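You operate a simulated robot arm through the tools that you are given. There is no shell and no other tool. Be economical: measure what you need, move in short steps, check, and stop when the job is done.

Carry out the task below with a simulated two-armed robot. There is one attempt and no reset: what you move stays moved.

## Task
Pick up the jar with white lid with one hand, pass it to the other hand and put it on the shelf five of the white shelves. Set down upright: jar with white lid.

Only the result counts: the job must be done as asked and must still hold three seconds after the hand-in. Knocking over, shifting, dropping, spilling or breaking anything else fails it. Lids that push on must go on centred and level and be pressed home; caps that screw on are set level and turned clockwise until they are tight.

## Robot
Two 7-joint arms with two-finger parallel grippers on one trunk, on a base that drives. Base frame: it is fixed to the floor where the robot stands at the start and does not move with it; the origin is under the middle of the robot, x ahead of it, y to its left, z up. Lengths are in m, angles in rad, forces in N, time in s.
The left shoulder is at the start at [0.06, 0.189, 0.933], the right one opposite. Each reaches about 0.794 m from its shoulder. Places, roughly: shelf five of the white shelves (60x17 cm) [0.5, -0.28, 1.38]. Payload 3.43 kg a hand.
The TCP of each hand is the grasp point between the finger pads, 0.03 m short of the fingertips. In the tool frame z runs along the fingers and y along their closing line. Largest opening 0.094 m; finger width 0.028, thickness 0.01; the body of the gripper, 0.05 by 0.096 m, starts 0.055 m behind the TCP.
Orientation is that of the tool frame in the base frame, as a unit quaternion [x, y, z, w]. With the fingers straight down and closing along the base's y, the tool's x points along the base's -x, its y along +y and its z along -z.

## Interface
- The arms move only by the tool drive_tool. It takes "left_steps", "right_steps" or both (then of equal length, played together; a hand with none holds still); each is a list of rows, each a list of 3 entries, a list of its own where there are three numbers: the shift along the tool's x, y, z in m, then the turn, a rotation vector about the tool's x, y, z in rad, then the opening, from 0 (shut) to 1 (fully open). In form: [[[tx, ty, tz], [rx, ry, rz], hand], ...]. A call has 1 to 20 rows; each row is the pose to reach, as a shift and turn from the pose commanded when the call began, along the tool's axes at that moment. A row lasts 0.2 s, in which the tool goes at most 0.05 m and 0.15 rad; a call with a longer step from one row to the next is refused whole, and so is a gripper value outside its range. Where a pose cannot be reached the arm comes as near as it can. A force on the tool above 40 N (or 10 N above the force at the start of the call, whichever is more), or a blocked arm, ends the call early, and 0.2 s more pass. Each finger travels about 0.153 m/s and halts on what it meets, pressing with about 35 N; the grip force reading is that of the motor and also rises with nothing between the fingers. The clock runs only during rows and for 0.2 s after the last one: add rows that repeat a pose to give the fingers time. It gives the time, the measured TCP pose, the force on the tool (base axes), the opening and the grip force at its end, in the units of the frame above (readings bear some noise), with the torque about the TCP (base axes, N m) and any sound that the robot's microphone picked up.
- Cameras (640 x 400 px; columns grow to the right, rows downward): "scene" is now at [0.0179, -0.0437, 1.5117]; the picture's right is [-0.49, -0.87, 0.00], its down [-0.45, 0.25, -0.86] and it looks along [0.75, -0.42, -0.51] (base axes); focal length 278 px, centre (320, 200). "left" rides on the left gripper at [0.076, -0.014, -0.102] in its tool frame; the picture's right is [0.18, 0.98, 0.00], its down [-0.75, 0.14, -0.64] and it looks along [-0.63, 0.12, 0.77] (tool axes); focal length 243 px, centre (320, 200). "right" rides on the right gripper at [0.076, 0.014, -0.102] in its tool frame; the picture's right is [-0.18, 0.98, 0.00], its down [-0.75, -0.14, -0.64] and it looks along [-0.63, -0.12, 0.77] (tool axes); focal length 243 px, centre (320, 200). There is no depth. A picture from a camera that has moved, and an enlarged one, comes with that camera's place and axes in the base frame and with its lens.
- get_image(camera): a new picture of that camera. The clock stands still meanwhile.
- move_column(by): slides the trunk up (or, below 0, down) by that many m; the arms and the scene camera ride with it, the base frame stays. It gives what a move gives, with no picture.
- steer(legs): drives the robot by 1 to 6 legs, each [ahead, left, turn to the left] in m, m and rad, along the robot's own axes; the way and the turn of a leg run together, so that a leg with both is an arc; at most 1.5 m and 3.142 rad a leg. The arms and the cameras ride along, it lands a little off, and it stops where it bumps. It gives what a move gives.
- aim_head(pan, tilt): turns the head with the scene camera to pan (to the left, within 1.501 rad either way) and tilt (down, from -0.506 to 1.204), counted from straight ahead of the robot. It gives what a move gives.
- inspect(camera, box): a new picture of the part [left, top, right, bottom] of that camera's present view, enlarged. The clock stands still meanwhile.
- close_job(): hands the job in; it is judged then, once.

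Work in short steps. Places have to be worked out from the pictures, the camera data and where the tool is seen: move nearer, look again, correct. Check each grasp and each placing, and mend what went wrong. You have 120 turns and 92 pictures in all, those below and enlarged ones among them. Open the grippers and draw the arms clear of the work before you hand the job in, unless the task says otherwise; then end with one line.

The tools are called as name(argument=value, ...) on one line, values as JSON. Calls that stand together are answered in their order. drive_tool: Moves the arms, as the interface text tells. Its arguments: {"type":"object","properties":{"left_steps":{"type":"array","items":{"type":"array"}},"right_steps":{"type":"array","items":{"type":"array"}}},"required":[]} The other tools are called the same way: move_column (by) slides the trunk up or down; steer (legs) drives the base; aim_head (pan, tilt) turns the head that bears the scene camera; get_image (camera) takes a picture; inspect (camera, box) takes an enlarged picture of a part of a camera's view; close_job () hands the job in.

At the start:

```text
clock: 0.0
left_position: [0.3484, -0.0041, 1.0002]
left_ee_rot: [0.0, 1.0, 0.0, 0.0]
left_ft_force: [0.9, 0.4, 0.0]
left_torque: [0.0, 0.04, 0.02]
left_opening: 0.0942
left_finger_force: 0.0
right_position: [0.266, -0.3133, 1.0005]
right_ee_rot: [0.0, 1.0, 0.001, 0.0]
right_ft_force: [0.3, 0.4, -0.1]
right_torque: [0.0, 0.0, -0.02]
right_opening: 0.094
right_finger_force: 0.1
trunk travel left (down, up): [-0.606, 0.384]
robot x, y, heading: [-0.0011, 0.0025, -0.003]
head pan, tilt: [-0.518, 0.541]
```

scene: 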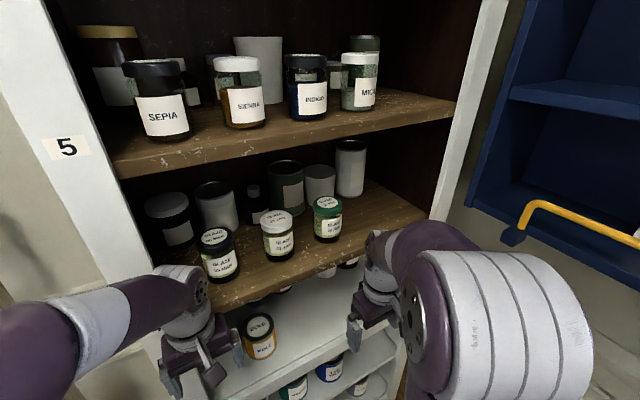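
right: 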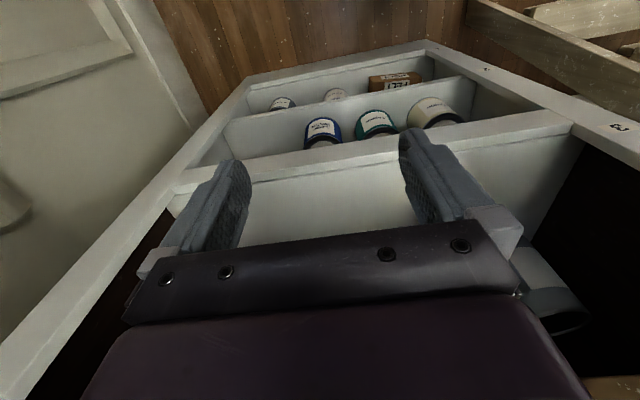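
left: 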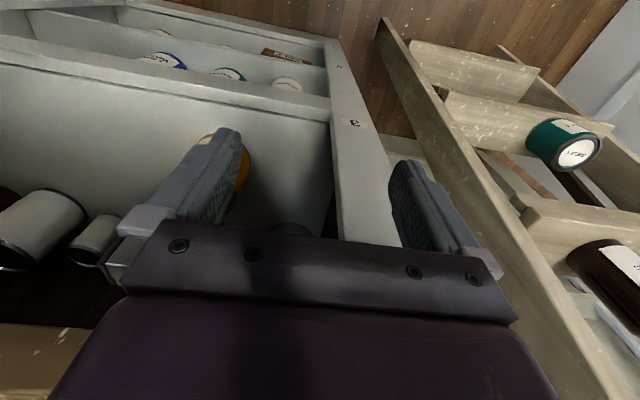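

I start by looking closer at the shelves and around to see which jars have white lids.

inspect(camera="scene", box=[40, 0, 460, 270])

inspect(camera="scene", box=[140, 180, 420, 400])

aim_head(pan=-0.5, tilt=0.0)

get_image(camera="scene")

aim_head(pan=0.4, tilt=0.5)

get_image(camera="scene")

```text
1.48 times, centred on (250, 135) of scene
camera zoom: at [0.0179, -0.0437, 1.5117], right [-0.49, -0.87, 0.0], down [-0.45, 0.25, -0.86], along [0.75, -0.42, -0.51], focal length 411 px, centre (424, 296)
```

zoom: 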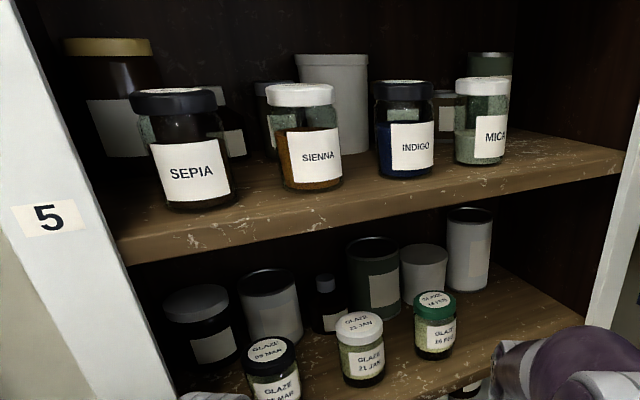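

```text
1.82 times, centred on (280, 290) of scene
camera zoom: at [0.0179, -0.0437, 1.5117], right [-0.49, -0.87, 0.0], down [-0.45, 0.25, -0.86], along [0.75, -0.42, -0.51], focal length 505 px, centre (393, 36)
```

zoom: 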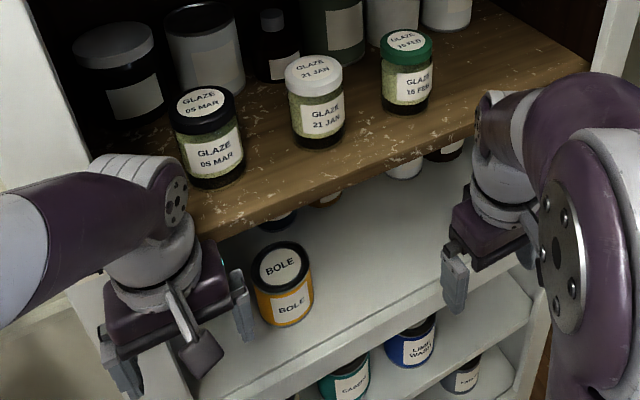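

```text
clock: 1.0
left_position: [0.349, -0.0046, 1.0]
left_ee_rot: [0.0, 1.0, 0.0, -0.001]
left_ft_force: [0.7, -0.8, 0.5]
left_torque: [-0.02, 0.0, -0.02]
left_opening: 0.0941
left_finger_force: 0.1
right_position: [0.2663, -0.3147, 1.0]
right_ee_rot: [0.0, 1.0, 0.001, 0.0]
right_ft_force: [-0.7, -0.1, 0.8]
right_torque: [0.0, -0.02, 0.06]
right_opening: 0.0941
right_finger_force: 0.1
trunk travel left (down, up): [-0.606, 0.384]
robot x, y, heading: [0.002, -0.0029, 0.0]
head pan, tilt: [-0.499, 0.0]
```

```text
86 pictures are left
camera scene: at [0.0187, -0.0423, 1.5615], right [-0.48, -0.88, 0.0], down [0.0, 0.0, -1.0], along [0.88, -0.48, 0.0], focal length 278 px, centre (320, 200)
```

scene: 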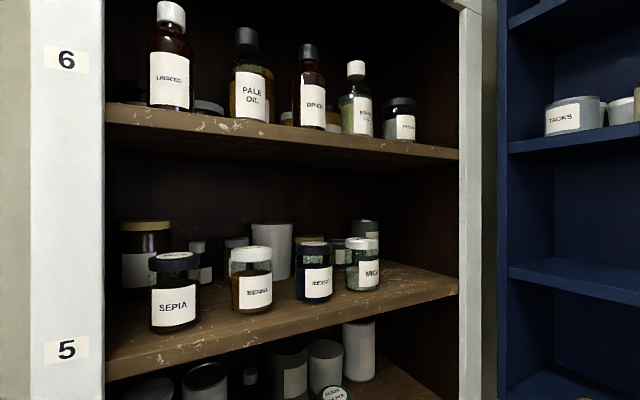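

```text
clock: 2.2
left_position: [0.349, -0.0047, 0.9999]
left_ee_rot: [0.0, 1.0, -0.001, 0.0]
left_ft_force: [-0.9, -0.4, -0.2]
left_torque: [0.0, -0.01, -0.02]
left_opening: 0.094
left_finger_force: 0.0
right_position: [0.2673, -0.3145, 0.9986]
right_ee_rot: [0.0, 1.0, 0.0, -0.001]
right_ft_force: [0.1, 0.1, -0.7]
right_torque: [0.01, 0.01, -0.01]
right_opening: 0.094
right_finger_force: 0.0
trunk travel left (down, up): [-0.606, 0.384]
robot x, y, heading: [-0.0011, 0.0021, 0.001]
head pan, tilt: [0.4, 0.499]
```

```text
85 pictures are left
camera scene: at [0.0235, 0.0362, 1.5155], right [0.39, -0.92, 0.0], down [-0.44, -0.19, -0.88], along [0.81, 0.34, -0.48], focal length 278 px, centre (320, 200)
```

scene: 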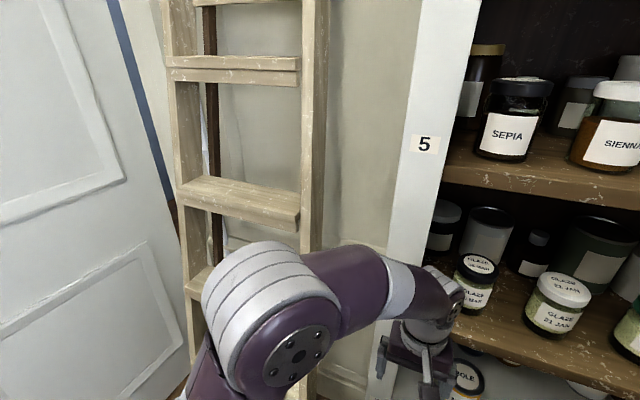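

The white-lidded jar is GLAZE 21 JAN on shelf four, at about (0.48, -0.19) with the shelf top near z 1.09. Shelf five is free to the right of MICA. I draw both hands back from the shelves, raise the trunk, and look again.

drive_tool(left_steps=[[[0.04, 0, 0], [0, 0, 0], 1], [[0.08, 0, 0], [0, 0, 0], 1]], right_steps=[[[0.02, 0, 0], [0, 0, 0], 1], [[0.03, 0, 0], [0, 0, 0], 1]])

move_column(by=0.22)

aim_head(pan=-0.4, tilt=0.85)

get_image(camera="scene")

```text
clock: 2.8
left_position: [0.2684, -0.0046, 0.9998]
left_ee_rot: [-0.001, 1.0, -0.001, 0.001]
left_ft_force: [0.8, 0.2, -0.6]
left_torque: [0.03, -0.02, 0.03]
left_opening: 0.094
left_finger_force: 0.1
right_position: [0.2357, -0.3128, 0.9996]
right_ee_rot: [0.001, 1.0, 0.001, 0.0]
right_ft_force: [-0.6, -0.4, 0.1]
right_torque: [-0.01, 0.0, 0.01]
right_opening: 0.0941
right_finger_force: 0.0
trunk travel left (down, up): [-0.606, 0.384]
robot x, y, heading: [0.0006, 0.0018, 0.002]
head pan, tilt: [0.4, 0.499]
```

```text
clock: 5.1
left_position: [0.2683, -0.0055, 1.2204]
left_ee_rot: [0.0, 1.0, 0.0, 0.001]
left_ft_force: [0.8, -0.5, -0.6]
left_torque: [-0.02, -0.03, 0.01]
left_opening: 0.094
left_finger_force: 0.1
right_position: [0.2372, -0.3139, 1.2204]
right_ee_rot: [-0.001, 1.0, 0.001, 0.0]
right_ft_force: [-0.2, 0.0, -0.9]
right_torque: [0.0, 0.0, 0.04]
right_opening: 0.0941
right_finger_force: 0.0
trunk travel left (down, up): [-0.826, 0.164]
robot x, y, heading: [0.0006, -0.0001, 0.0]
head pan, tilt: [0.4, 0.499]
```

```text
clock: 6.2
left_position: [0.2678, -0.0037, 1.2206]
left_ee_rot: [-0.001, 1.0, 0.0, 0.0]
left_ft_force: [0.8, -0.6, 0.5]
left_torque: [0.0, -0.02, 0.0]
left_opening: 0.0939
left_finger_force: 0.1
right_position: [0.2357, -0.3152, 1.2214]
right_ee_rot: [0.0, 1.0, 0.0, 0.001]
right_ft_force: [0.3, 1.0, -0.1]
right_torque: [-0.03, -0.03, 0.01]
right_opening: 0.0942
right_finger_force: 0.0
trunk travel left (down, up): [-0.826, 0.164]
robot x, y, heading: [0.0016, 0.0004, -0.003]
head pan, tilt: [-0.4, 0.85]
```

```text
84 pictures are left
camera scene: at [0.0117, -0.0295, 1.7055], right [-0.39, -0.92, 0.0], down [-0.69, 0.29, -0.66], along [0.61, -0.26, -0.75], focal length 278 px, centre (320, 200)
```

scene: 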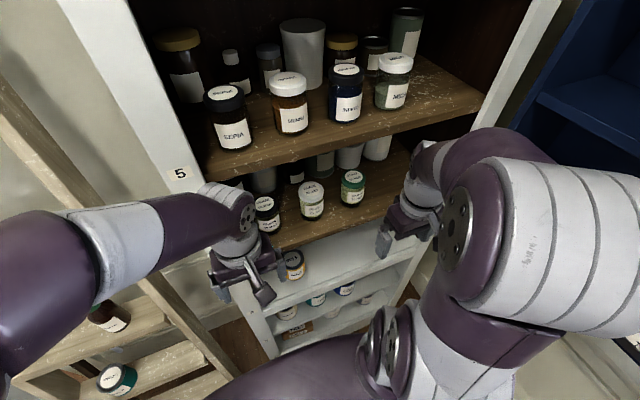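

I turn the left hand right by 0.5 rad, then pitch it up to about 35° below horizontal, still in front of the shelves.

drive_tool(left_steps=[[[0, -0.015, -0.01], [0, 0, 0.125], 1], [[0, -0.03, -0.02], [0, 0, 0.25], 1], [[0, -0.045, -0.03], [0, 0, 0.375], 1], [[0, -0.055, -0.03], [0, 0, 0.5], 1]])

drive_tool(left_steps=[[[-0.005, 0, 0], [0, -0.14, 0], 1], [[-0.01, 0, 0], [0, -0.28, 0], 1], [[-0.015, 0, 0], [0, -0.42, 0], 1], [[-0.02, 0, 0], [0, -0.56, 0], 1], [[-0.025, 0, 0], [0, -0.7, 0], 1], [[-0.03, 0, 0], [0, -0.84, 0], 1], [[-0.035, 0, 0], [0, -0.96, 0], 1], [[-0.035, 0, 0], [0, -0.96, 0], 1]])

get_image(camera="left")

get_image(camera="scene")

```text
clock: 7.2
left_position: [0.2656, -0.0562, 1.2317]
left_ee_rot: [0.249, 0.969, 0.0, 0.0]
left_ft_force: [-0.2, 0.2, -0.6]
left_torque: [0.0, -0.06, 0.03]
left_opening: 0.0941
left_finger_force: 0.1
left hand out of reach, approached as far as the arm can: row 2, 3, 4
right_position: [0.2367, -0.3145, 1.2203]
right_ee_rot: [0.0, 1.0, 0.0, -0.001]
right_ft_force: [0.3, -0.1, 0.5]
right_torque: [0.0, 0.01, 0.02]
right_opening: 0.0941
right_finger_force: 0.1
trunk travel left (down, up): [-0.826, 0.164]
robot x, y, heading: [0.0006, 0.0012, 0.001]
head pan, tilt: [-0.4, 0.85]
```

```text
clock: 9.0
left_position: [0.2959, -0.072, 1.2334]
left_ee_rot: [0.22, 0.859, -0.115, 0.448]
left_ft_force: [-0.2, -0.1, 0.4]
left_torque: [0.01, 0.03, -0.02]
left_opening: 0.0936
left_finger_force: 0.0
right_position: [0.2361, -0.3142, 1.2202]
right_ee_rot: [0.0, 1.0, 0.0, 0.0]
right_ft_force: [0.1, -0.1, 0.1]
right_torque: [0.03, 0.0, 0.01]
right_opening: 0.0939
right_finger_force: 0.1
trunk travel left (down, up): [-0.826, 0.164]
robot x, y, heading: [-0.0044, -0.0037, 0.003]
head pan, tilt: [-0.4, 0.85]
```

```text
83 pictures are left
camera left: at [0.1781, -0.0245, 1.2278], right [0.38, 0.91, -0.15], down [-0.02, 0.17, 0.99], along [0.93, -0.37, 0.08], focal length 243 px, centre (320, 200)
```

left: 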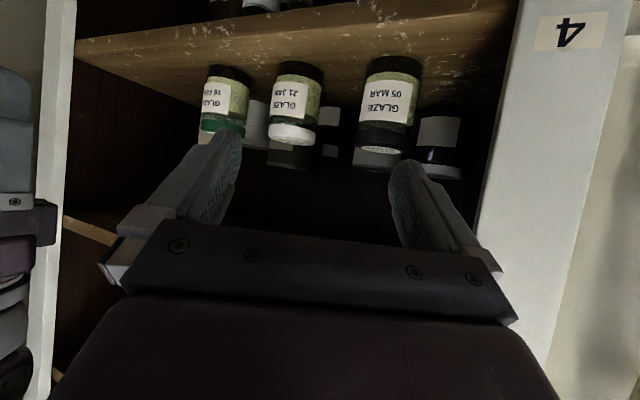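

```text
82 pictures are left
camera scene: at [0.0115, -0.0292, 1.7054], right [-0.39, -0.92, 0.0], down [-0.69, 0.29, -0.66], along [0.61, -0.26, -0.75], focal length 278 px, centre (320, 200)
```

scene: 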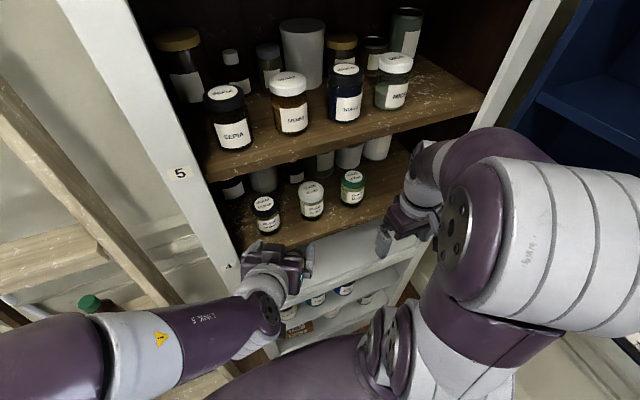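

From two views the jar's axis is about (0.489, -0.204), with its base near z 1.09, its top near 1.175 and a radius of about 0.033. I move the left hand to a pre-grasp point about 12 cm short of it.

drive_tool(left_steps=[[[0.002, -0.006, 0.038], [0, 0, 0], 1], [[0.004, -0.011, 0.076], [0, 0, 0], 1], [[0.006, -0.017, 0.114], [0, 0, 0], 1], [[0.008, -0.022, 0.151], [0, 0, 0], 1], [[0.008, -0.022, 0.151], [0, 0, 0], 1]])

get_image(camera="left")

get_image(camera="scene")

```text
clock: 10.2
left_position: [0.3895, -0.1484, 1.1375]
left_ee_rot: [0.221, 0.86, -0.115, 0.446]
left_ft_force: [-0.5, 1.2, 0.9]
left_torque: [0.01, 0.03, -0.02]
left_opening: 0.0942
left_finger_force: 0.0
right_position: [0.2371, -0.3131, 1.2205]
right_ee_rot: [-0.001, 1.0, -0.001, 0.0]
right_ft_force: [0.3, 1.6, 1.0]
right_torque: [0.01, -0.02, 0.01]
right_opening: 0.0941
right_finger_force: 0.2
trunk travel left (down, up): [-0.826, 0.164]
robot x, y, heading: [0.0006, -0.0008, -0.001]
head pan, tilt: [-0.4, 0.85]
```

```text
81 pictures are left
camera left: at [0.2702, -0.0999, 1.1352], right [0.38, 0.91, -0.15], down [-0.02, 0.17, 0.99], along [0.93, -0.37, 0.08], focal length 243 px, centre (320, 200)
```

left: 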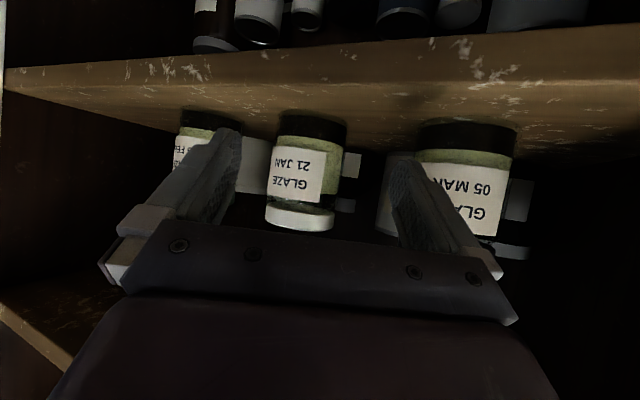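

```text
80 pictures are left
camera scene: at [0.0109, -0.0288, 1.7054], right [-0.39, -0.92, 0.0], down [-0.69, 0.29, -0.66], along [0.61, -0.26, -0.75], focal length 278 px, centre (320, 200)
```

scene: 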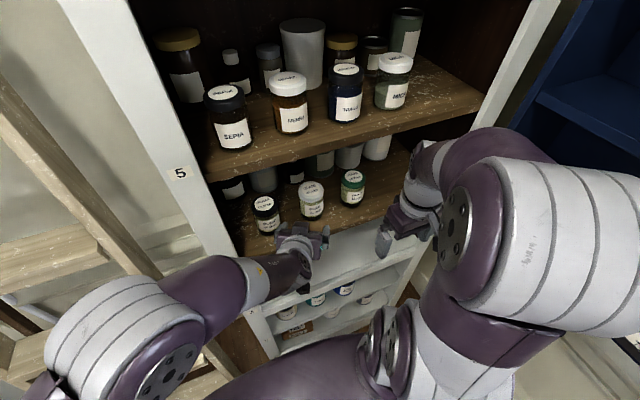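

The jar lies on the hand's line at about (0.494, -0.208), with the shelf at z 1.08. I advance horizontally in small rows until the TCP is at its axis, with the hand still open.

drive_tool(left_steps=[[[-0.0165, -0.001, 0.025], [0, 0, 0], 1], [[-0.033, -0.001, 0.05], [0, 0, 0], 1], [[-0.0495, -0.002, 0.075], [0, 0, 0], 1], [[-0.066, -0.002, 0.101], [0, 0, 0], 1], [[-0.066, -0.002, 0.101], [0, 0, 0], 1]])

get_image(camera="left")

inspect(camera="scene", box=[220, 130, 420, 270])

```text
clock: 11.4
left_position: [0.4961, -0.209, 1.1343]
left_ee_rot: [0.22, 0.859, -0.114, 0.447]
left_ft_force: [0.3, 0.5, 0.4]
left_torque: [0.03, 0.01, 0.0]
left_opening: 0.0936
left_finger_force: 0.0
right_position: [0.2363, -0.3136, 1.2206]
right_ee_rot: [-0.001, 1.0, 0.0, 0.0]
right_ft_force: [0.7, -0.2, 0.2]
right_torque: [0.0, 0.01, -0.02]
right_opening: 0.0939
right_finger_force: 0.0
trunk travel left (down, up): [-0.826, 0.164]
robot x, y, heading: [-0.0009, -0.0004, -0.0]
head pan, tilt: [-0.4, 0.85]
```

```text
79 pictures are left
camera left: at [0.3781, -0.1606, 1.1307], right [0.38, 0.91, -0.15], down [-0.01, 0.17, 0.99], along [0.93, -0.37, 0.08], focal length 243 px, centre (320, 200)
```

left: 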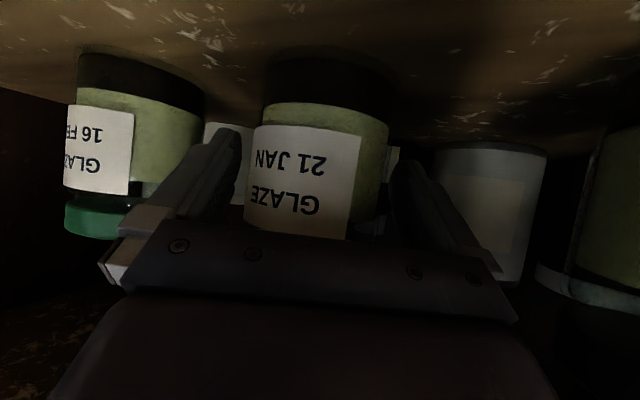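

```text
2.86 times, centred on (320, 200) of scene
camera zoom: at [0.0112, -0.0291, 1.7054], right [-0.39, -0.92, 0.0], down [-0.69, 0.29, -0.66], along [0.61, -0.26, -0.75], focal length 793 px, centre (320, 200)
```

zoom: 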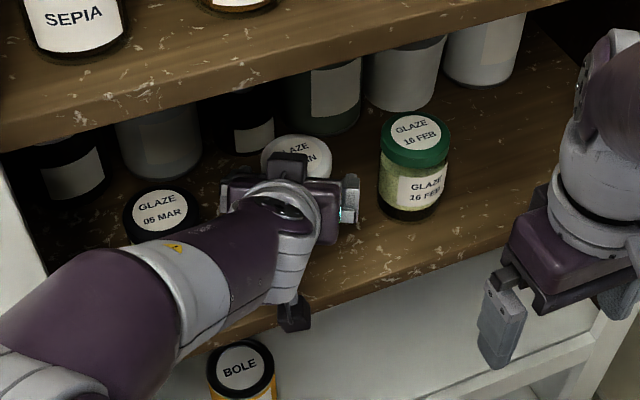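

The jar is centred between the open fingers. I close the left hand.

drive_tool(left_steps=[[[0, 0, 0], [0, 0, 0], 0.8], [[0, 0, 0], [0, 0, 0], 0.6], [[0, 0, 0], [0, 0, 0], 0.4], [[0, 0, 0], [0, 0, 0], 0.2], [[0, 0, 0], [0, 0, 0], 0.2]])

get_image(camera="left")

```text
clock: 12.6
left_position: [0.4975, -0.2099, 1.1349]
left_ee_rot: [0.219, 0.859, -0.114, 0.447]
left_ft_force: [1.3, -0.7, -0.1]
left_torque: [0.1, -0.07, -0.04]
left_opening: 0.0714
left_finger_force: 35.1
right_position: [0.2373, -0.3141, 1.2201]
right_ee_rot: [0.0, 1.0, 0.0, 0.0]
right_ft_force: [0.8, -0.4, 0.1]
right_torque: [0.03, 0.0, 0.0]
right_opening: 0.0939
right_finger_force: 0.0
trunk travel left (down, up): [-0.826, 0.164]
robot x, y, heading: [0.0002, -0.0001, 0.001]
head pan, tilt: [-0.4, 0.85]
```

```text
77 pictures are left
camera left: at [0.3784, -0.161, 1.1307], right [0.38, 0.91, -0.15], down [-0.01, 0.17, 0.99], along [0.93, -0.37, 0.08], focal length 243 px, centre (320, 200)
```

left: 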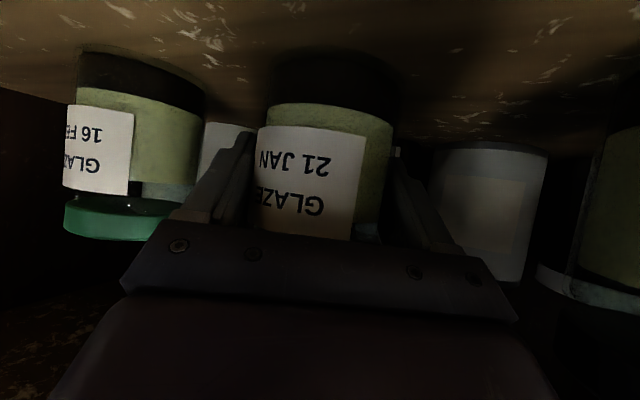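

The grip is firm at a diameter of about 0.071. I lift 3 cm and check before drawing back.

drive_tool(left_steps=[[[-0.0082, 0, -0.0057], [0, 0, 0], 0.2], [[-0.0164, 0, -0.0115], [0, 0, 0], 0.2], [[-0.0246, 0, -0.0172], [0, 0, 0], 0.2], [[-0.0246, 0, -0.0172], [0, 0, 0], 0.2]])

get_image(camera="left")

```text
clock: 13.6
left_position: [0.497, -0.2074, 1.1654]
left_ee_rot: [0.22, 0.859, -0.115, 0.447]
left_ft_force: [-0.3, 0.6, -0.6]
left_torque: [-0.03, -0.02, 0.0]
left_opening: 0.0704
left_finger_force: 35.5
right_position: [0.2372, -0.3137, 1.2209]
right_ee_rot: [0.0, 1.0, 0.0, 0.0]
right_ft_force: [-0.2, 0.1, -0.2]
right_torque: [0.01, 0.0, 0.03]
right_opening: 0.0938
right_finger_force: 0.0
trunk travel left (down, up): [-0.826, 0.164]
robot x, y, heading: [-0.0021, 0.0009, -0.002]
head pan, tilt: [-0.4, 0.85]
```

```text
76 pictures are left
camera left: at [0.3775, -0.1602, 1.1617], right [0.38, 0.91, -0.15], down [-0.01, 0.17, 0.99], along [0.93, -0.37, 0.08], focal length 243 px, centre (320, 200)
```

left: 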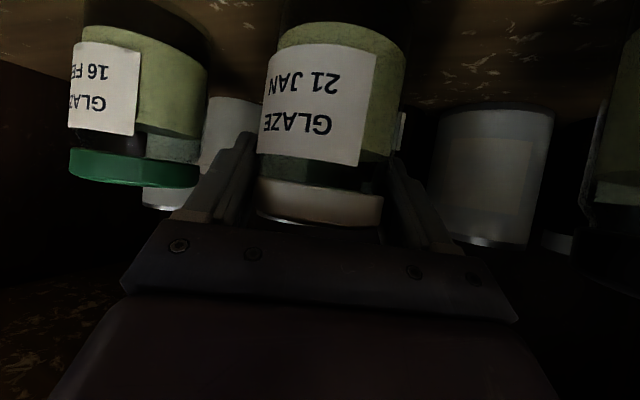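

The picture shows the jar stayed on the shelf while the hand rose, so it slipped or wasn't really held. I zoom in on the contact.

inspect(camera="left", box=[160, 0, 480, 250])

inspect(camera="scene", box=[260, 160, 380, 235])

```text
1.60 times, centred on (320, 125) of left
camera zoom: at [0.3775, -0.1602, 1.1617], right [0.38, 0.91, -0.15], down [-0.01, 0.17, 0.99], along [0.93, -0.37, 0.08], focal length 388 px, centre (320, 320)
```

zoom: 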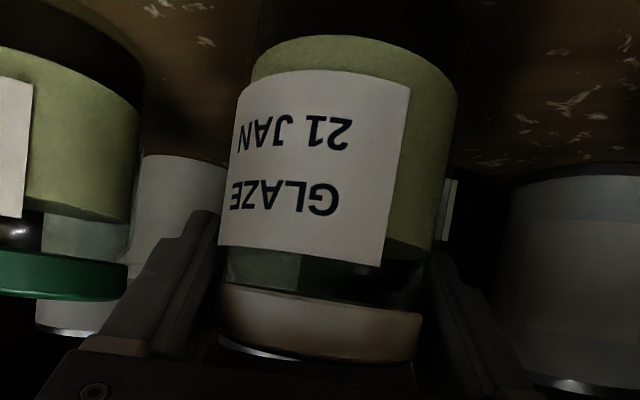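

```text
5.33 times, centred on (320, 198) of scene
camera zoom: at [0.0122, -0.0299, 1.7054], right [-0.39, -0.92, 0.0], down [-0.69, 0.29, -0.66], along [0.61, -0.26, -0.75], focal length 1480 px, centre (320, 213)
```

zoom: 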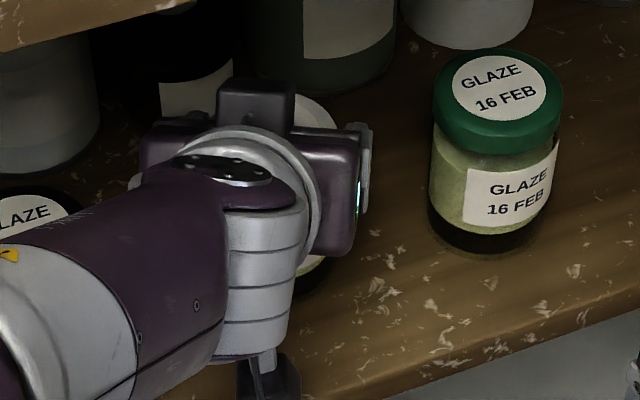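

The pads now rest on the lid, so the jar slid through the grip. I reopen, go back down to the body, move 8 mm deeper so the jar sits at mid-pad, and close fully with more time.

drive_tool(left_steps=[[[0, 0, 0], [0, 0, 0], 1], [[0, 0, 0], [0, 0, 0], 1], [[0.0075, 0, 0.0085], [0, 0, 0], 1], [[0.015, 0, 0.017], [0, 0, 0], 1], [[0.0225, 0, 0.0255], [0, 0, 0], 1], [[0.0225, 0, 0.0255], [0, 0, 0], 1]])

get_image(camera="left")

drive_tool(left_steps=[[[0, 0, 0], [0, 0, 0], 0.8], [[0, 0, 0], [0, 0, 0], 0.6], [[0, 0, 0], [0, 0, 0], 0.3], [[0, 0, 0], [0, 0, 0], 0], [[0, 0, 0], [0, 0, 0], 0], [[0, 0, 0], [0, 0, 0], 0]])

inspect(camera="left", box=[160, 0, 480, 250])

```text
clock: 15.0
left_position: [0.5008, -0.2131, 1.1336]
left_ee_rot: [0.219, 0.859, -0.114, 0.449]
left_ft_force: [-4.5, 1.4, 7.6]
left_torque: [0.1, 0.07, 0.03]
left_opening: 0.0939
left_finger_force: 0.1
right_position: [0.2363, -0.3135, 1.22]
right_ee_rot: [0.001, 1.0, 0.0, 0.001]
right_ft_force: [1.0, 0.2, 0.2]
right_torque: [0.0, -0.03, 0.0]
right_opening: 0.0941
right_finger_force: 0.1
trunk travel left (down, up): [-0.826, 0.164]
robot x, y, heading: [0.0003, -0.0025, 0.003]
head pan, tilt: [-0.4, 0.85]
```

```text
73 pictures are left
camera left: at [0.3831, -0.1642, 1.1295], right [0.38, 0.91, -0.15], down [-0.02, 0.17, 0.99], along [0.93, -0.37, 0.08], focal length 243 px, centre (320, 200)
```

left: 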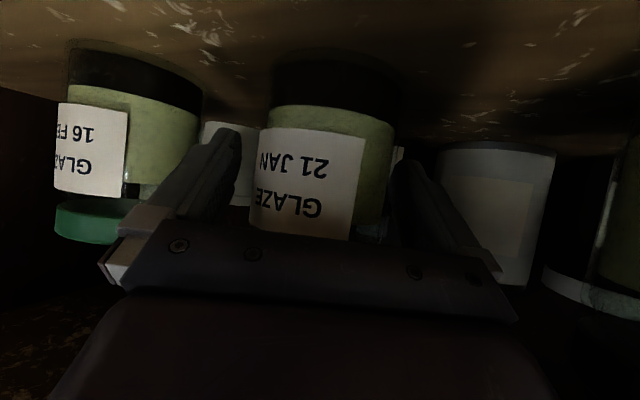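

```text
clock: 16.4
left_position: [0.5003, -0.2122, 1.1338]
left_ee_rot: [0.219, 0.859, -0.114, 0.449]
left_ft_force: [-0.7, 2.3, 9.5]
left_torque: [0.02, -0.01, -0.04]
left_opening: 0.0709
left_finger_force: 35.0
right_position: [0.235, -0.3134, 1.2208]
right_ee_rot: [0.0, 1.0, -0.001, 0.001]
right_ft_force: [-0.6, 0.7, 0.1]
right_torque: [0.0, 0.0, 0.04]
right_opening: 0.0939
right_finger_force: 0.0
trunk travel left (down, up): [-0.826, 0.164]
robot x, y, heading: [-0.0006, 0.0005, -0.004]
head pan, tilt: [-0.4, 0.85]
```

```text
1.60 times, centred on (320, 125) of left
camera zoom: at [0.3832, -0.1638, 1.1293], right [0.38, 0.91, -0.15], down [-0.02, 0.17, 0.99], along [0.93, -0.37, 0.08], focal length 388 px, centre (320, 320)
```

zoom: 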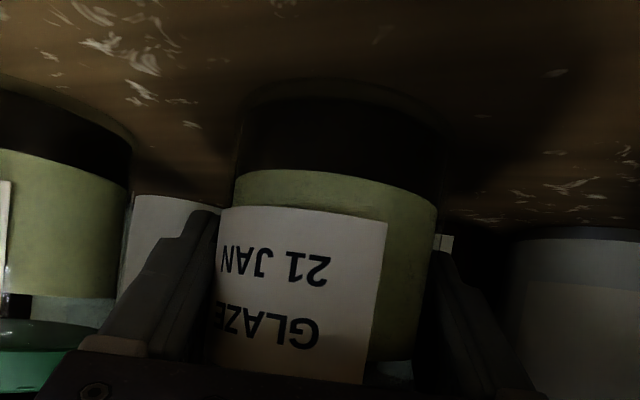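

The 9.5 N upward force means the palm just touches the lid's near edge, and the jar is fully seated between the pads. I lift 1 cm slowly to see whether it comes along.

drive_tool(left_steps=[[[-0.002, 0, -0.0014], [0, 0, 0], 0], [[-0.004, 0, -0.0028], [0, 0, 0], 0], [[-0.006, 0, -0.0042], [0, 0, 0], 0], [[-0.0082, 0, -0.0057], [0, 0, 0], 0], [[-0.0082, 0, -0.0057], [0, 0, 0], 0]])

inspect(camera="left", box=[160, 0, 480, 250])

```text
clock: 17.6
left_position: [0.5026, -0.2132, 1.1423]
left_ee_rot: [0.22, 0.859, -0.115, 0.447]
left_ft_force: [0.7, 0.2, -3.0]
left_torque: [0.02, -0.05, -0.02]
left_opening: 0.0708
left_finger_force: 34.8
right_position: [0.2382, -0.3142, 1.2206]
right_ee_rot: [0.0, 1.0, 0.0, 0.001]
right_ft_force: [-0.2, 0.4, 0.3]
right_torque: [0.0, -0.01, 0.01]
right_opening: 0.0936
right_finger_force: 0.0
trunk travel left (down, up): [-0.826, 0.164]
robot x, y, heading: [0.0029, -0.001, 0.002]
head pan, tilt: [-0.4, 0.85]
```

```text
1.60 times, centred on (320, 125) of left
camera zoom: at [0.3843, -0.1648, 1.1376], right [0.38, 0.91, -0.15], down [-0.01, 0.17, 0.99], along [0.93, -0.37, 0.08], focal length 388 px, centre (320, 320)
```

zoom: 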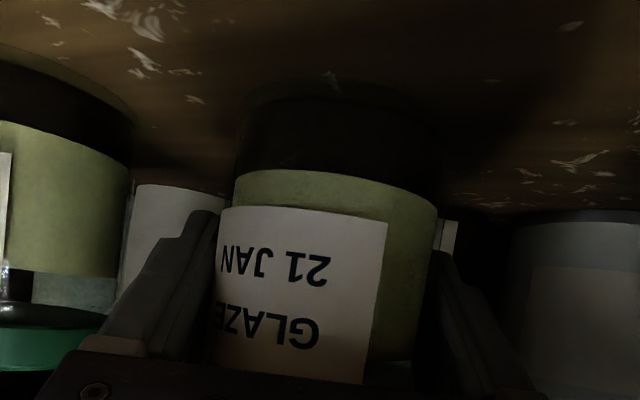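

Now the jar rises with the hand, with 3 N of weight on it and its place in view unchanged. I lift 1.5 cm more and draw back out of the shelf.

drive_tool(left_steps=[[[-0.004, 0, -0.0028], [0, 0, 0], 0], [[-0.008, 0, -0.0057], [0, 0, 0], 0], [[-0.0123, 0, -0.0086], [0, 0, 0], 0], [[-0.0066, 0, -0.0168], [0, 0, 0], 0], [[0.0048, 0, -0.0332], [0, 0, 0], 0], [[0.0163, 0, -0.0496], [0, 0, 0], 0], [[0.0277, 0, -0.066], [0, 0, 0], 0], [[0.0277, 0, -0.066], [0, 0, 0], 0]])

get_image(camera="left")

inspect(camera="scene", box=[220, 130, 420, 270])

```text
clock: 19.4
left_position: [0.4406, -0.1809, 1.1557]
left_ee_rot: [0.219, 0.859, -0.114, 0.448]
left_ft_force: [0.0, -0.6, -3.6]
left_torque: [-0.02, -0.01, 0.03]
left_opening: 0.0711
left_finger_force: 34.6
right_position: [0.2375, -0.3121, 1.2204]
right_ee_rot: [0.0, 1.0, 0.001, 0.0]
right_ft_force: [0.5, -0.4, -0.2]
right_torque: [0.0, 0.03, -0.03]
right_opening: 0.0935
right_finger_force: 0.2
trunk travel left (down, up): [-0.826, 0.164]
robot x, y, heading: [0.0034, -0.0005, -0.001]
head pan, tilt: [-0.4, 0.85]
```

```text
70 pictures are left
camera left: at [0.3218, -0.1313, 1.1521], right [0.38, 0.91, -0.15], down [-0.01, 0.17, 0.99], along [0.93, -0.37, 0.08], focal length 243 px, centre (320, 200)
```

left: 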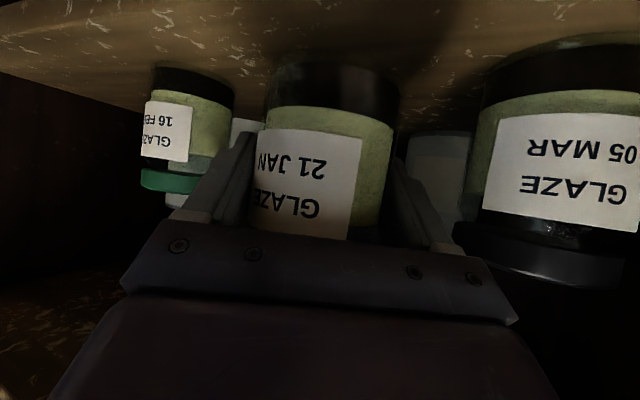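

```text
2.86 times, centred on (320, 200) of scene
camera zoom: at [0.0125, -0.0301, 1.7054], right [-0.39, -0.92, 0.0], down [-0.69, 0.29, -0.66], along [0.61, -0.26, -0.75], focal length 793 px, centre (320, 200)
```

zoom: 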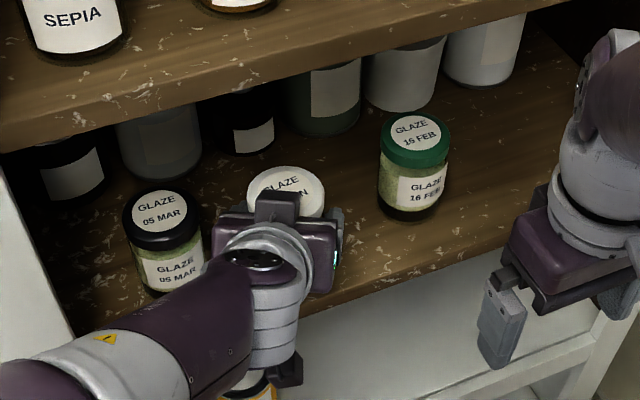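

The jar is held and clear of its neighbours. I draw back another 15 cm, then up 6 cm.

drive_tool(left_steps=[[[0.0172, 0, -0.0246], [0, 0, 0], 0], [[0.0343, 0, -0.0492], [0, 0, 0], 0], [[0.0515, 0, -0.0738], [0, 0, 0], 0], [[0.0687, 0, -0.0984], [0, 0, 0], 0], [[0.0858, 0, -0.123], [0, 0, 0], 0], [[0.0694, 0, -0.1345], [0, 0, 0], 0], [[0.053, 0, -0.146], [0, 0, 0], 0], [[0.0366, 0, -0.1574], [0, 0, 0], 0], [[0.0366, 0, -0.1574], [0, 0, 0], 0]])

get_image(camera="scene")

get_image(camera="right")

```text
clock: 21.4
left_position: [0.3103, -0.1062, 1.2174]
left_ee_rot: [0.219, 0.859, -0.114, 0.448]
left_ft_force: [0.8, -0.8, -3.3]
left_torque: [-0.01, 0.0, -0.01]
left_opening: 0.0709
left_finger_force: 34.9
left hand out of reach, approached as far as the arm can: row 1, 2, 3
right_position: [0.2377, -0.3141, 1.2194]
right_ee_rot: [0.0, 1.0, -0.001, 0.0]
right_ft_force: [-0.6, -0.1, -1.3]
right_torque: [-0.02, 0.0, 0.0]
right_opening: 0.0938
right_finger_force: 0.1
trunk travel left (down, up): [-0.826, 0.164]
robot x, y, heading: [0.0009, 0.0031, -0.0]
head pan, tilt: [-0.4, 0.85]
```

```text
68 pictures are left
camera scene: at [0.0122, -0.0301, 1.7054], right [-0.39, -0.92, 0.0], down [-0.69, 0.29, -0.66], along [0.61, -0.26, -0.75], focal length 278 px, centre (320, 200)
```

scene: 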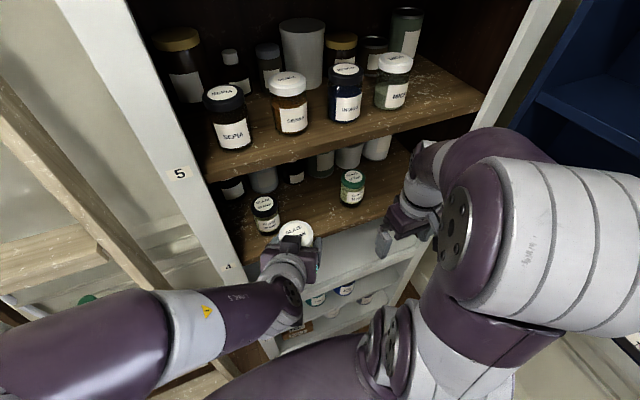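

```text
67 pictures are left
camera right: at [0.1616, -0.3001, 1.3224], right [0.18, 0.98, 0.0], down [0.75, -0.14, 0.64], along [0.63, -0.12, -0.77], focal length 243 px, centre (320, 200)
```

right: 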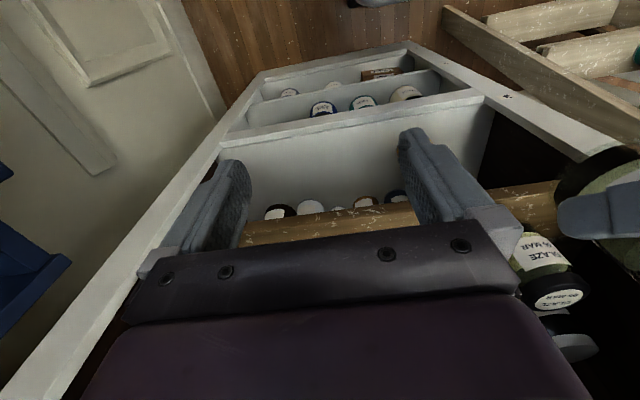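

The jar is clear of the shelf. Passing it needs more room, because the right arm would be too folded here, so I back the base 0.25 m.

steer(legs=[[-0.25, 0, 0]])

aim_head(pan=-0.2, tilt=0.85)

```text
clock: 23.2
left_position: [0.063, -0.1066, 1.2168]
left_ee_rot: [0.219, 0.86, -0.114, 0.448]
left_ft_force: [0.2, -0.3, -4.3]
left_torque: [-0.01, -0.01, 0.0]
left_opening: 0.071
left_finger_force: 35.1
right_position: [-0.0108, -0.3146, 1.2204]
right_ee_rot: [-0.001, 1.0, 0.0, 0.0]
right_ft_force: [0.4, 0.2, 0.7]
right_torque: [0.02, 0.0, 0.03]
right_opening: 0.0943
right_finger_force: 0.1
trunk travel left (down, up): [-0.826, 0.164]
robot x, y, heading: [-0.2495, -0.0009, 0.001]
head pan, tilt: [-0.4, 0.85]
```

```text
clock: 24.0
left_position: [0.0608, -0.1061, 1.2177]
left_ee_rot: [0.218, 0.86, -0.113, 0.448]
left_ft_force: [0.3, 0.2, -3.1]
left_torque: [0.03, -0.03, 0.05]
left_opening: 0.071
left_finger_force: 34.7
right_position: [-0.0121, -0.314, 1.221]
right_ee_rot: [-0.001, 1.0, 0.001, 0.0]
right_ft_force: [0.0, -0.2, 0.6]
right_torque: [0.05, -0.04, -0.02]
right_opening: 0.0941
right_finger_force: 0.1
trunk travel left (down, up): [-0.826, 0.164]
robot x, y, heading: [-0.2491, 0.0012, 0.001]
head pan, tilt: [-0.201, 0.85]
```

I back another 0.1 m, then move the left hand forward in front of the robot while yawing it 0.5 rad further to the right.

steer(legs=[[-0.1, 0, 0]])

drive_tool(left_steps=[[[-0.0188, 0.023, 0.027], [0.0683, 0, 0.0477], 0], [[-0.0377, 0.046, 0.054], [0.1367, 0, 0.0955], 0], [[-0.0565, 0.069, 0.081], [0.205, 0, 0.1432], 0], [[-0.0753, 0.092, 0.108], [0.2733, 0, 0.191], 0], [[-0.0942, 0.115, 0.135], [0.3417, 0, 0.2387], 0], [[-0.113, 0.138, 0.162], [0.41, 0, 0.2865], 0], [[-0.113, 0.138, 0.162], [0.41, 0, 0.2865], 0]])

get_image(camera="scene")

```text
clock: 25.1
left_position: [-0.0387, -0.1061, 1.2157]
left_ee_rot: [0.219, 0.86, -0.114, 0.447]
left_ft_force: [-0.7, 0.1, -3.7]
left_torque: [-0.02, -0.04, -0.01]
left_opening: 0.0706
left_finger_force: 35.2
right_position: [-0.1111, -0.3143, 1.2194]
right_ee_rot: [-0.002, 1.0, 0.0, -0.001]
right_ft_force: [1.4, 0.1, -0.9]
right_torque: [-0.01, 0.0, -0.01]
right_opening: 0.094
right_finger_force: 0.1
trunk travel left (down, up): [-0.826, 0.164]
robot x, y, heading: [-0.3502, 0.0033, -0.003]
head pan, tilt: [-0.201, 0.85]
```

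```text
clock: 26.7
left_position: [0.2016, -0.0795, 1.2193]
left_ee_rot: [0.424, 0.779, -0.22, 0.405]
left_ft_force: [0.7, 0.0, -3.6]
left_torque: [0.02, -0.02, -0.01]
left_opening: 0.0709
left_finger_force: 34.6
left hand out of reach, approached as far as the arm can: row 3, 4
right_position: [-0.112, -0.3145, 1.2197]
right_ee_rot: [-0.001, 1.0, 0.0, 0.001]
right_ft_force: [0.3, -0.7, -0.4]
right_torque: [-0.01, 0.0, 0.0]
right_opening: 0.0939
right_finger_force: 0.0
trunk travel left (down, up): [-0.826, 0.164]
robot x, y, heading: [-0.3489, 0.0005, 0.002]
head pan, tilt: [-0.201, 0.85]
```

```text
66 pictures are left
camera scene: at [-0.333, -0.0155, 1.7054], right [-0.2, -0.98, 0.0], down [-0.74, 0.15, -0.66], along [0.65, -0.13, -0.75], focal length 278 px, centre (320, 200)
```

scene: 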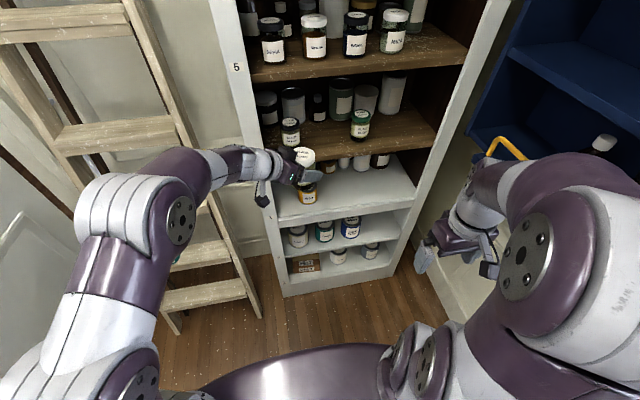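

The jar is held upright in front of the robot. I move the right hand forward and yaw it 0.58 rad left, then pitch it up to about 15° below horizontal.

drive_tool(right_steps=[[[-0.022, -0.004, 0.004], [0, 0, -0.116], 1], [[-0.044, -0.008, 0.008], [0, 0, -0.232], 1], [[-0.066, -0.012, 0.012], [0, 0, -0.348], 1], [[-0.088, -0.016, 0.016], [0, 0, -0.464], 1], [[-0.11, -0.02, 0.02], [0, 0, -0.58], 1]])

drive_tool(right_steps=[[[0, 0, 0], [0, -0.145, 0], 1], [[0, 0, 0], [0, -0.29, 0], 1], [[0, 0, 0], [0, -0.435, 0], 1], [[0, 0, 0], [0, -0.58, 0], 1], [[0, 0, 0], [0, -0.725, 0], 1], [[0, 0, 0], [0, -0.87, 0], 1], [[0, 0, 0], [0, -1.015, 0], 1], [[0, 0, 0], [0, -1.16, 0], 1], [[0, 0, 0], [0, -1.305, 0], 1], [[0, 0, 0], [0, -1.305, 0], 1]])

get_image(camera="right")

get_image(camera="scene")

```text
clock: 27.9
left_position: [0.2048, -0.0808, 1.2186]
left_ee_rot: [0.425, 0.779, -0.221, 0.403]
left_ft_force: [0.9, 0.4, -4.0]
left_torque: [0.0, -0.01, -0.04]
left_opening: 0.0711
left_finger_force: 35.5
right_position: [0.0022, -0.3334, 1.1992]
right_ee_rot: [-0.287, 0.958, 0.0, 0.0]
right_ft_force: [0.3, 0.5, -0.7]
right_torque: [-0.01, 0.04, -0.02]
right_opening: 0.0939
right_finger_force: 0.0
trunk travel left (down, up): [-0.826, 0.164]
robot x, y, heading: [-0.35, 0.0003, -0.002]
head pan, tilt: [-0.201, 0.85]
```

```text
clock: 30.1
left_position: [0.2044, -0.0805, 1.2177]
left_ee_rot: [0.424, 0.779, -0.221, 0.404]
left_ft_force: [-0.1, 0.9, -3.2]
left_torque: [0.0, 0.0, 0.0]
left_opening: 0.0709
left_finger_force: 34.6
right_position: [0.0386, -0.3145, 1.1628]
right_ee_rot: [-0.25, 0.845, 0.11, 0.459]
right_ft_force: [-0.7, 0.1, 0.8]
right_torque: [-0.01, 0.05, 0.01]
right_opening: 0.094
right_finger_force: 0.1
right hand out of reach, approached as far as the arm can: row 6, 7, 8, 9, 10
trunk travel left (down, up): [-0.826, 0.164]
robot x, y, heading: [-0.3438, -0.0005, -0.003]
head pan, tilt: [-0.201, 0.85]
```

```text
65 pictures are left
camera right: at [-0.0782, -0.3689, 1.1556], right [-0.43, 0.9, 0.11], down [-0.05, -0.14, 0.99], along [0.9, 0.42, 0.1], focal length 243 px, centre (320, 200)
```

right: 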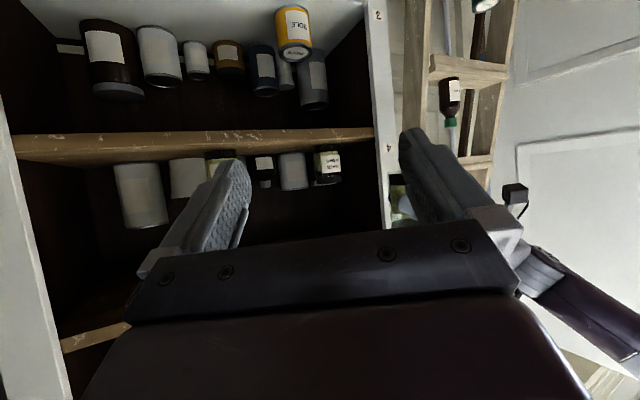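

```text
64 pictures are left
camera scene: at [-0.3299, -0.0159, 1.7054], right [-0.2, -0.98, 0.0], down [-0.74, 0.15, -0.66], along [0.65, -0.13, -0.75], focal length 278 px, centre (320, 200)
```

scene: 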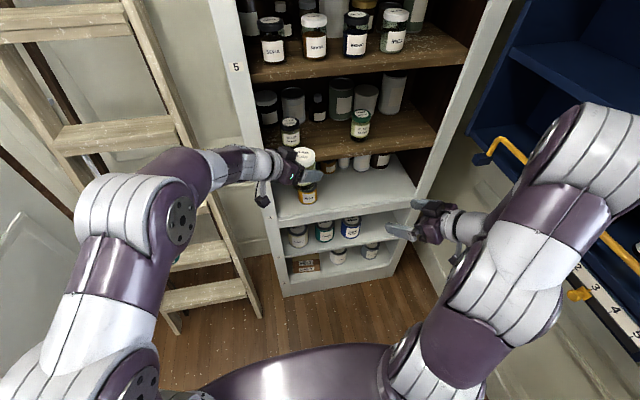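

The right wrist is limited this close to the body. I move it forward and in, nearer to the jar, and see whether it reaches the commanded tilt there.

drive_tool(right_steps=[[[-0.007, -0.005, 0.026], [0, 0, 0], 1], [[-0.014, -0.01, 0.051], [0, 0, 0], 1], [[-0.021, -0.016, 0.077], [0, 0, 0], 1], [[-0.0276, -0.021, 0.102], [0, 0, 0], 1], [[-0.0276, -0.021, 0.102], [0, 0, 0], 1]])

```text
clock: 31.3
left_position: [0.2033, -0.0793, 1.2206]
left_ee_rot: [0.424, 0.779, -0.221, 0.406]
left_ft_force: [-0.1, 0.0, -3.5]
left_torque: [-0.03, -0.01, 0.0]
left_opening: 0.071
left_finger_force: 34.7
right_position: [0.1327, -0.2801, 1.1295]
right_ee_rot: [-0.251, 0.845, 0.11, 0.459]
right_ft_force: [0.3, -0.3, 0.0]
right_torque: [0.0, 0.0, 0.0]
right_opening: 0.094
right_finger_force: 0.1
trunk travel left (down, up): [-0.826, 0.164]
robot x, y, heading: [-0.3497, -0.0022, 0.005]
head pan, tilt: [-0.201, 0.85]
```

The hand follows, now at yaw 30° and tilt 34°. I bring it to a pre-grasp point 13 cm from the jar along its approach line, flattening the tilt to about 15° on the way.

drive_tool(right_steps=[[[-0.017, 0.033, -0.002], [0, -0.08, 0], 1], [[-0.033, 0.066, -0.004], [0, -0.16, 0], 1], [[-0.05, 0.1, -0.006], [0, -0.24, 0], 1], [[-0.067, 0.133, -0.0076], [0, -0.32, 0], 1], [[-0.067, 0.133, -0.0076], [0, -0.32, 0], 1]])

get_image(camera="right")

get_image(camera="scene")

```text
clock: 32.5
left_position: [0.2024, -0.0783, 1.2188]
left_ee_rot: [0.425, 0.778, -0.221, 0.406]
left_ft_force: [-1.0, -0.3, -3.7]
left_torque: [0.0, 0.02, 0.01]
left_opening: 0.0707
left_finger_force: 34.7
right_position: [0.1029, -0.1986, 1.1636]
right_ee_rot: [-0.24, 0.795, 0.134, 0.541]
right_ft_force: [0.0, -0.5, -0.1]
right_torque: [-0.01, -0.01, -0.04]
right_opening: 0.0939
right_finger_force: 0.0
right hand out of reach, approached as far as the arm can: row 3, 4, 5
trunk travel left (down, up): [-0.826, 0.164]
robot x, y, heading: [-0.3496, -0.0001, -0.002]
head pan, tilt: [-0.201, 0.85]
```

```text
63 pictures are left
camera right: at [-0.0084, -0.2525, 1.1313], right [-0.46, 0.88, 0.12], down [-0.21, -0.24, 0.95], along [0.86, 0.41, 0.3], focal length 243 px, centre (320, 200)
```

right: 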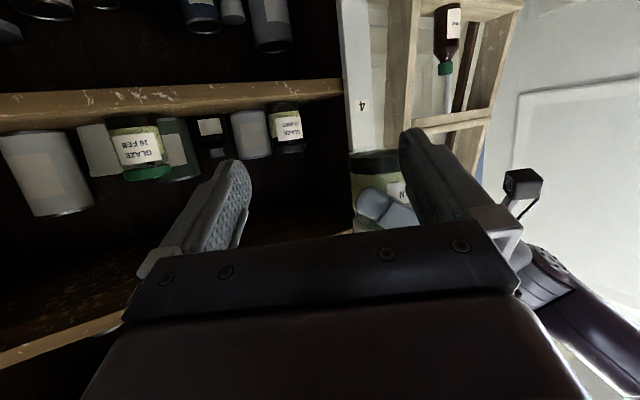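

```text
62 pictures are left
camera scene: at [-0.3334, -0.0141, 1.7054], right [-0.2, -0.98, 0.0], down [-0.74, 0.15, -0.66], along [0.65, -0.13, -0.75], focal length 278 px, centre (320, 200)
```

scene: 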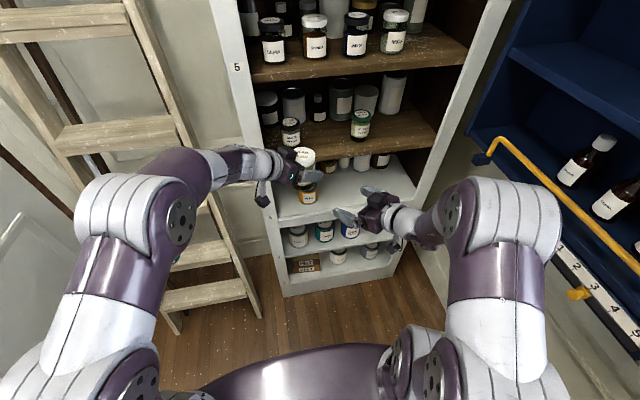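

The right wrist is limited by closeness to the body. I shift the jar out and to the right with the left hand, and move the right hand outward too, flattening its tilt to about 10°.

drive_tool(left_steps=[[[-0.016, 0.006, 0.0226], [0, 0, 0], 0], [[-0.0315, 0.0123, 0.0452], [0, 0, 0], 0], [[-0.047, 0.0185, 0.0678], [0, 0, 0], 0], [[-0.063, 0.0246, 0.0904], [0, 0, 0], 0], [[-0.063, 0.0246, 0.0904], [0, 0, 0], 0]], right_steps=[[[-0.01, -0.016, 0.008], [0, -0.05, 0], 1], [[-0.02, -0.032, 0.016], [0, -0.1, 0], 1], [[-0.03, -0.048, 0.024], [0, -0.16, 0], 1], [[-0.041, -0.063, 0.032], [0, -0.21, 0], 1], [[-0.041, -0.063, 0.032], [0, -0.21, 0], 1]])

get_image(camera="right")

get_image(camera="scene")

```text
clock: 33.7
left_position: [0.2805, -0.159, 1.2189]
left_ee_rot: [0.426, 0.778, -0.221, 0.406]
left_ft_force: [-0.3, -0.1, -3.9]
left_torque: [-0.03, -0.01, 0.01]
left_opening: 0.0708
left_finger_force: 34.8
right_position: [0.1945, -0.2068, 1.204]
right_ee_rot: [-0.222, 0.74, 0.151, 0.616]
right_ft_force: [-1.4, -0.1, 0.5]
right_torque: [-0.04, -0.02, 0.05]
right_opening: 0.094
right_finger_force: 0.1
right hand out of reach, approached as far as the arm can: row 1, 2, 3, 4, 5
trunk travel left (down, up): [-0.826, 0.164]
robot x, y, heading: [-0.3468, 0.0018, 0.002]
head pan, tilt: [-0.201, 0.85]
```

```text
61 pictures are left
camera right: at [0.0904, -0.2564, 1.1482], right [-0.48, 0.87, 0.13], down [-0.36, -0.33, 0.87], along [0.8, 0.37, 0.47], focal length 243 px, centre (320, 200)
```

right: 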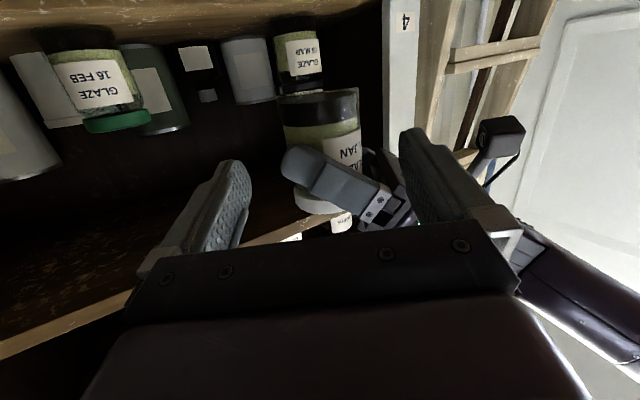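

```text
60 pictures are left
camera scene: at [-0.3334, -0.0139, 1.7055], right [-0.2, -0.98, 0.0], down [-0.74, 0.15, -0.66], along [0.65, -0.13, -0.75], focal length 278 px, centre (320, 200)
```

scene: 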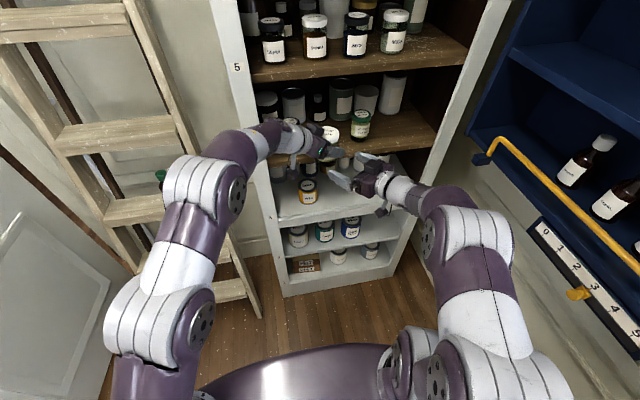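

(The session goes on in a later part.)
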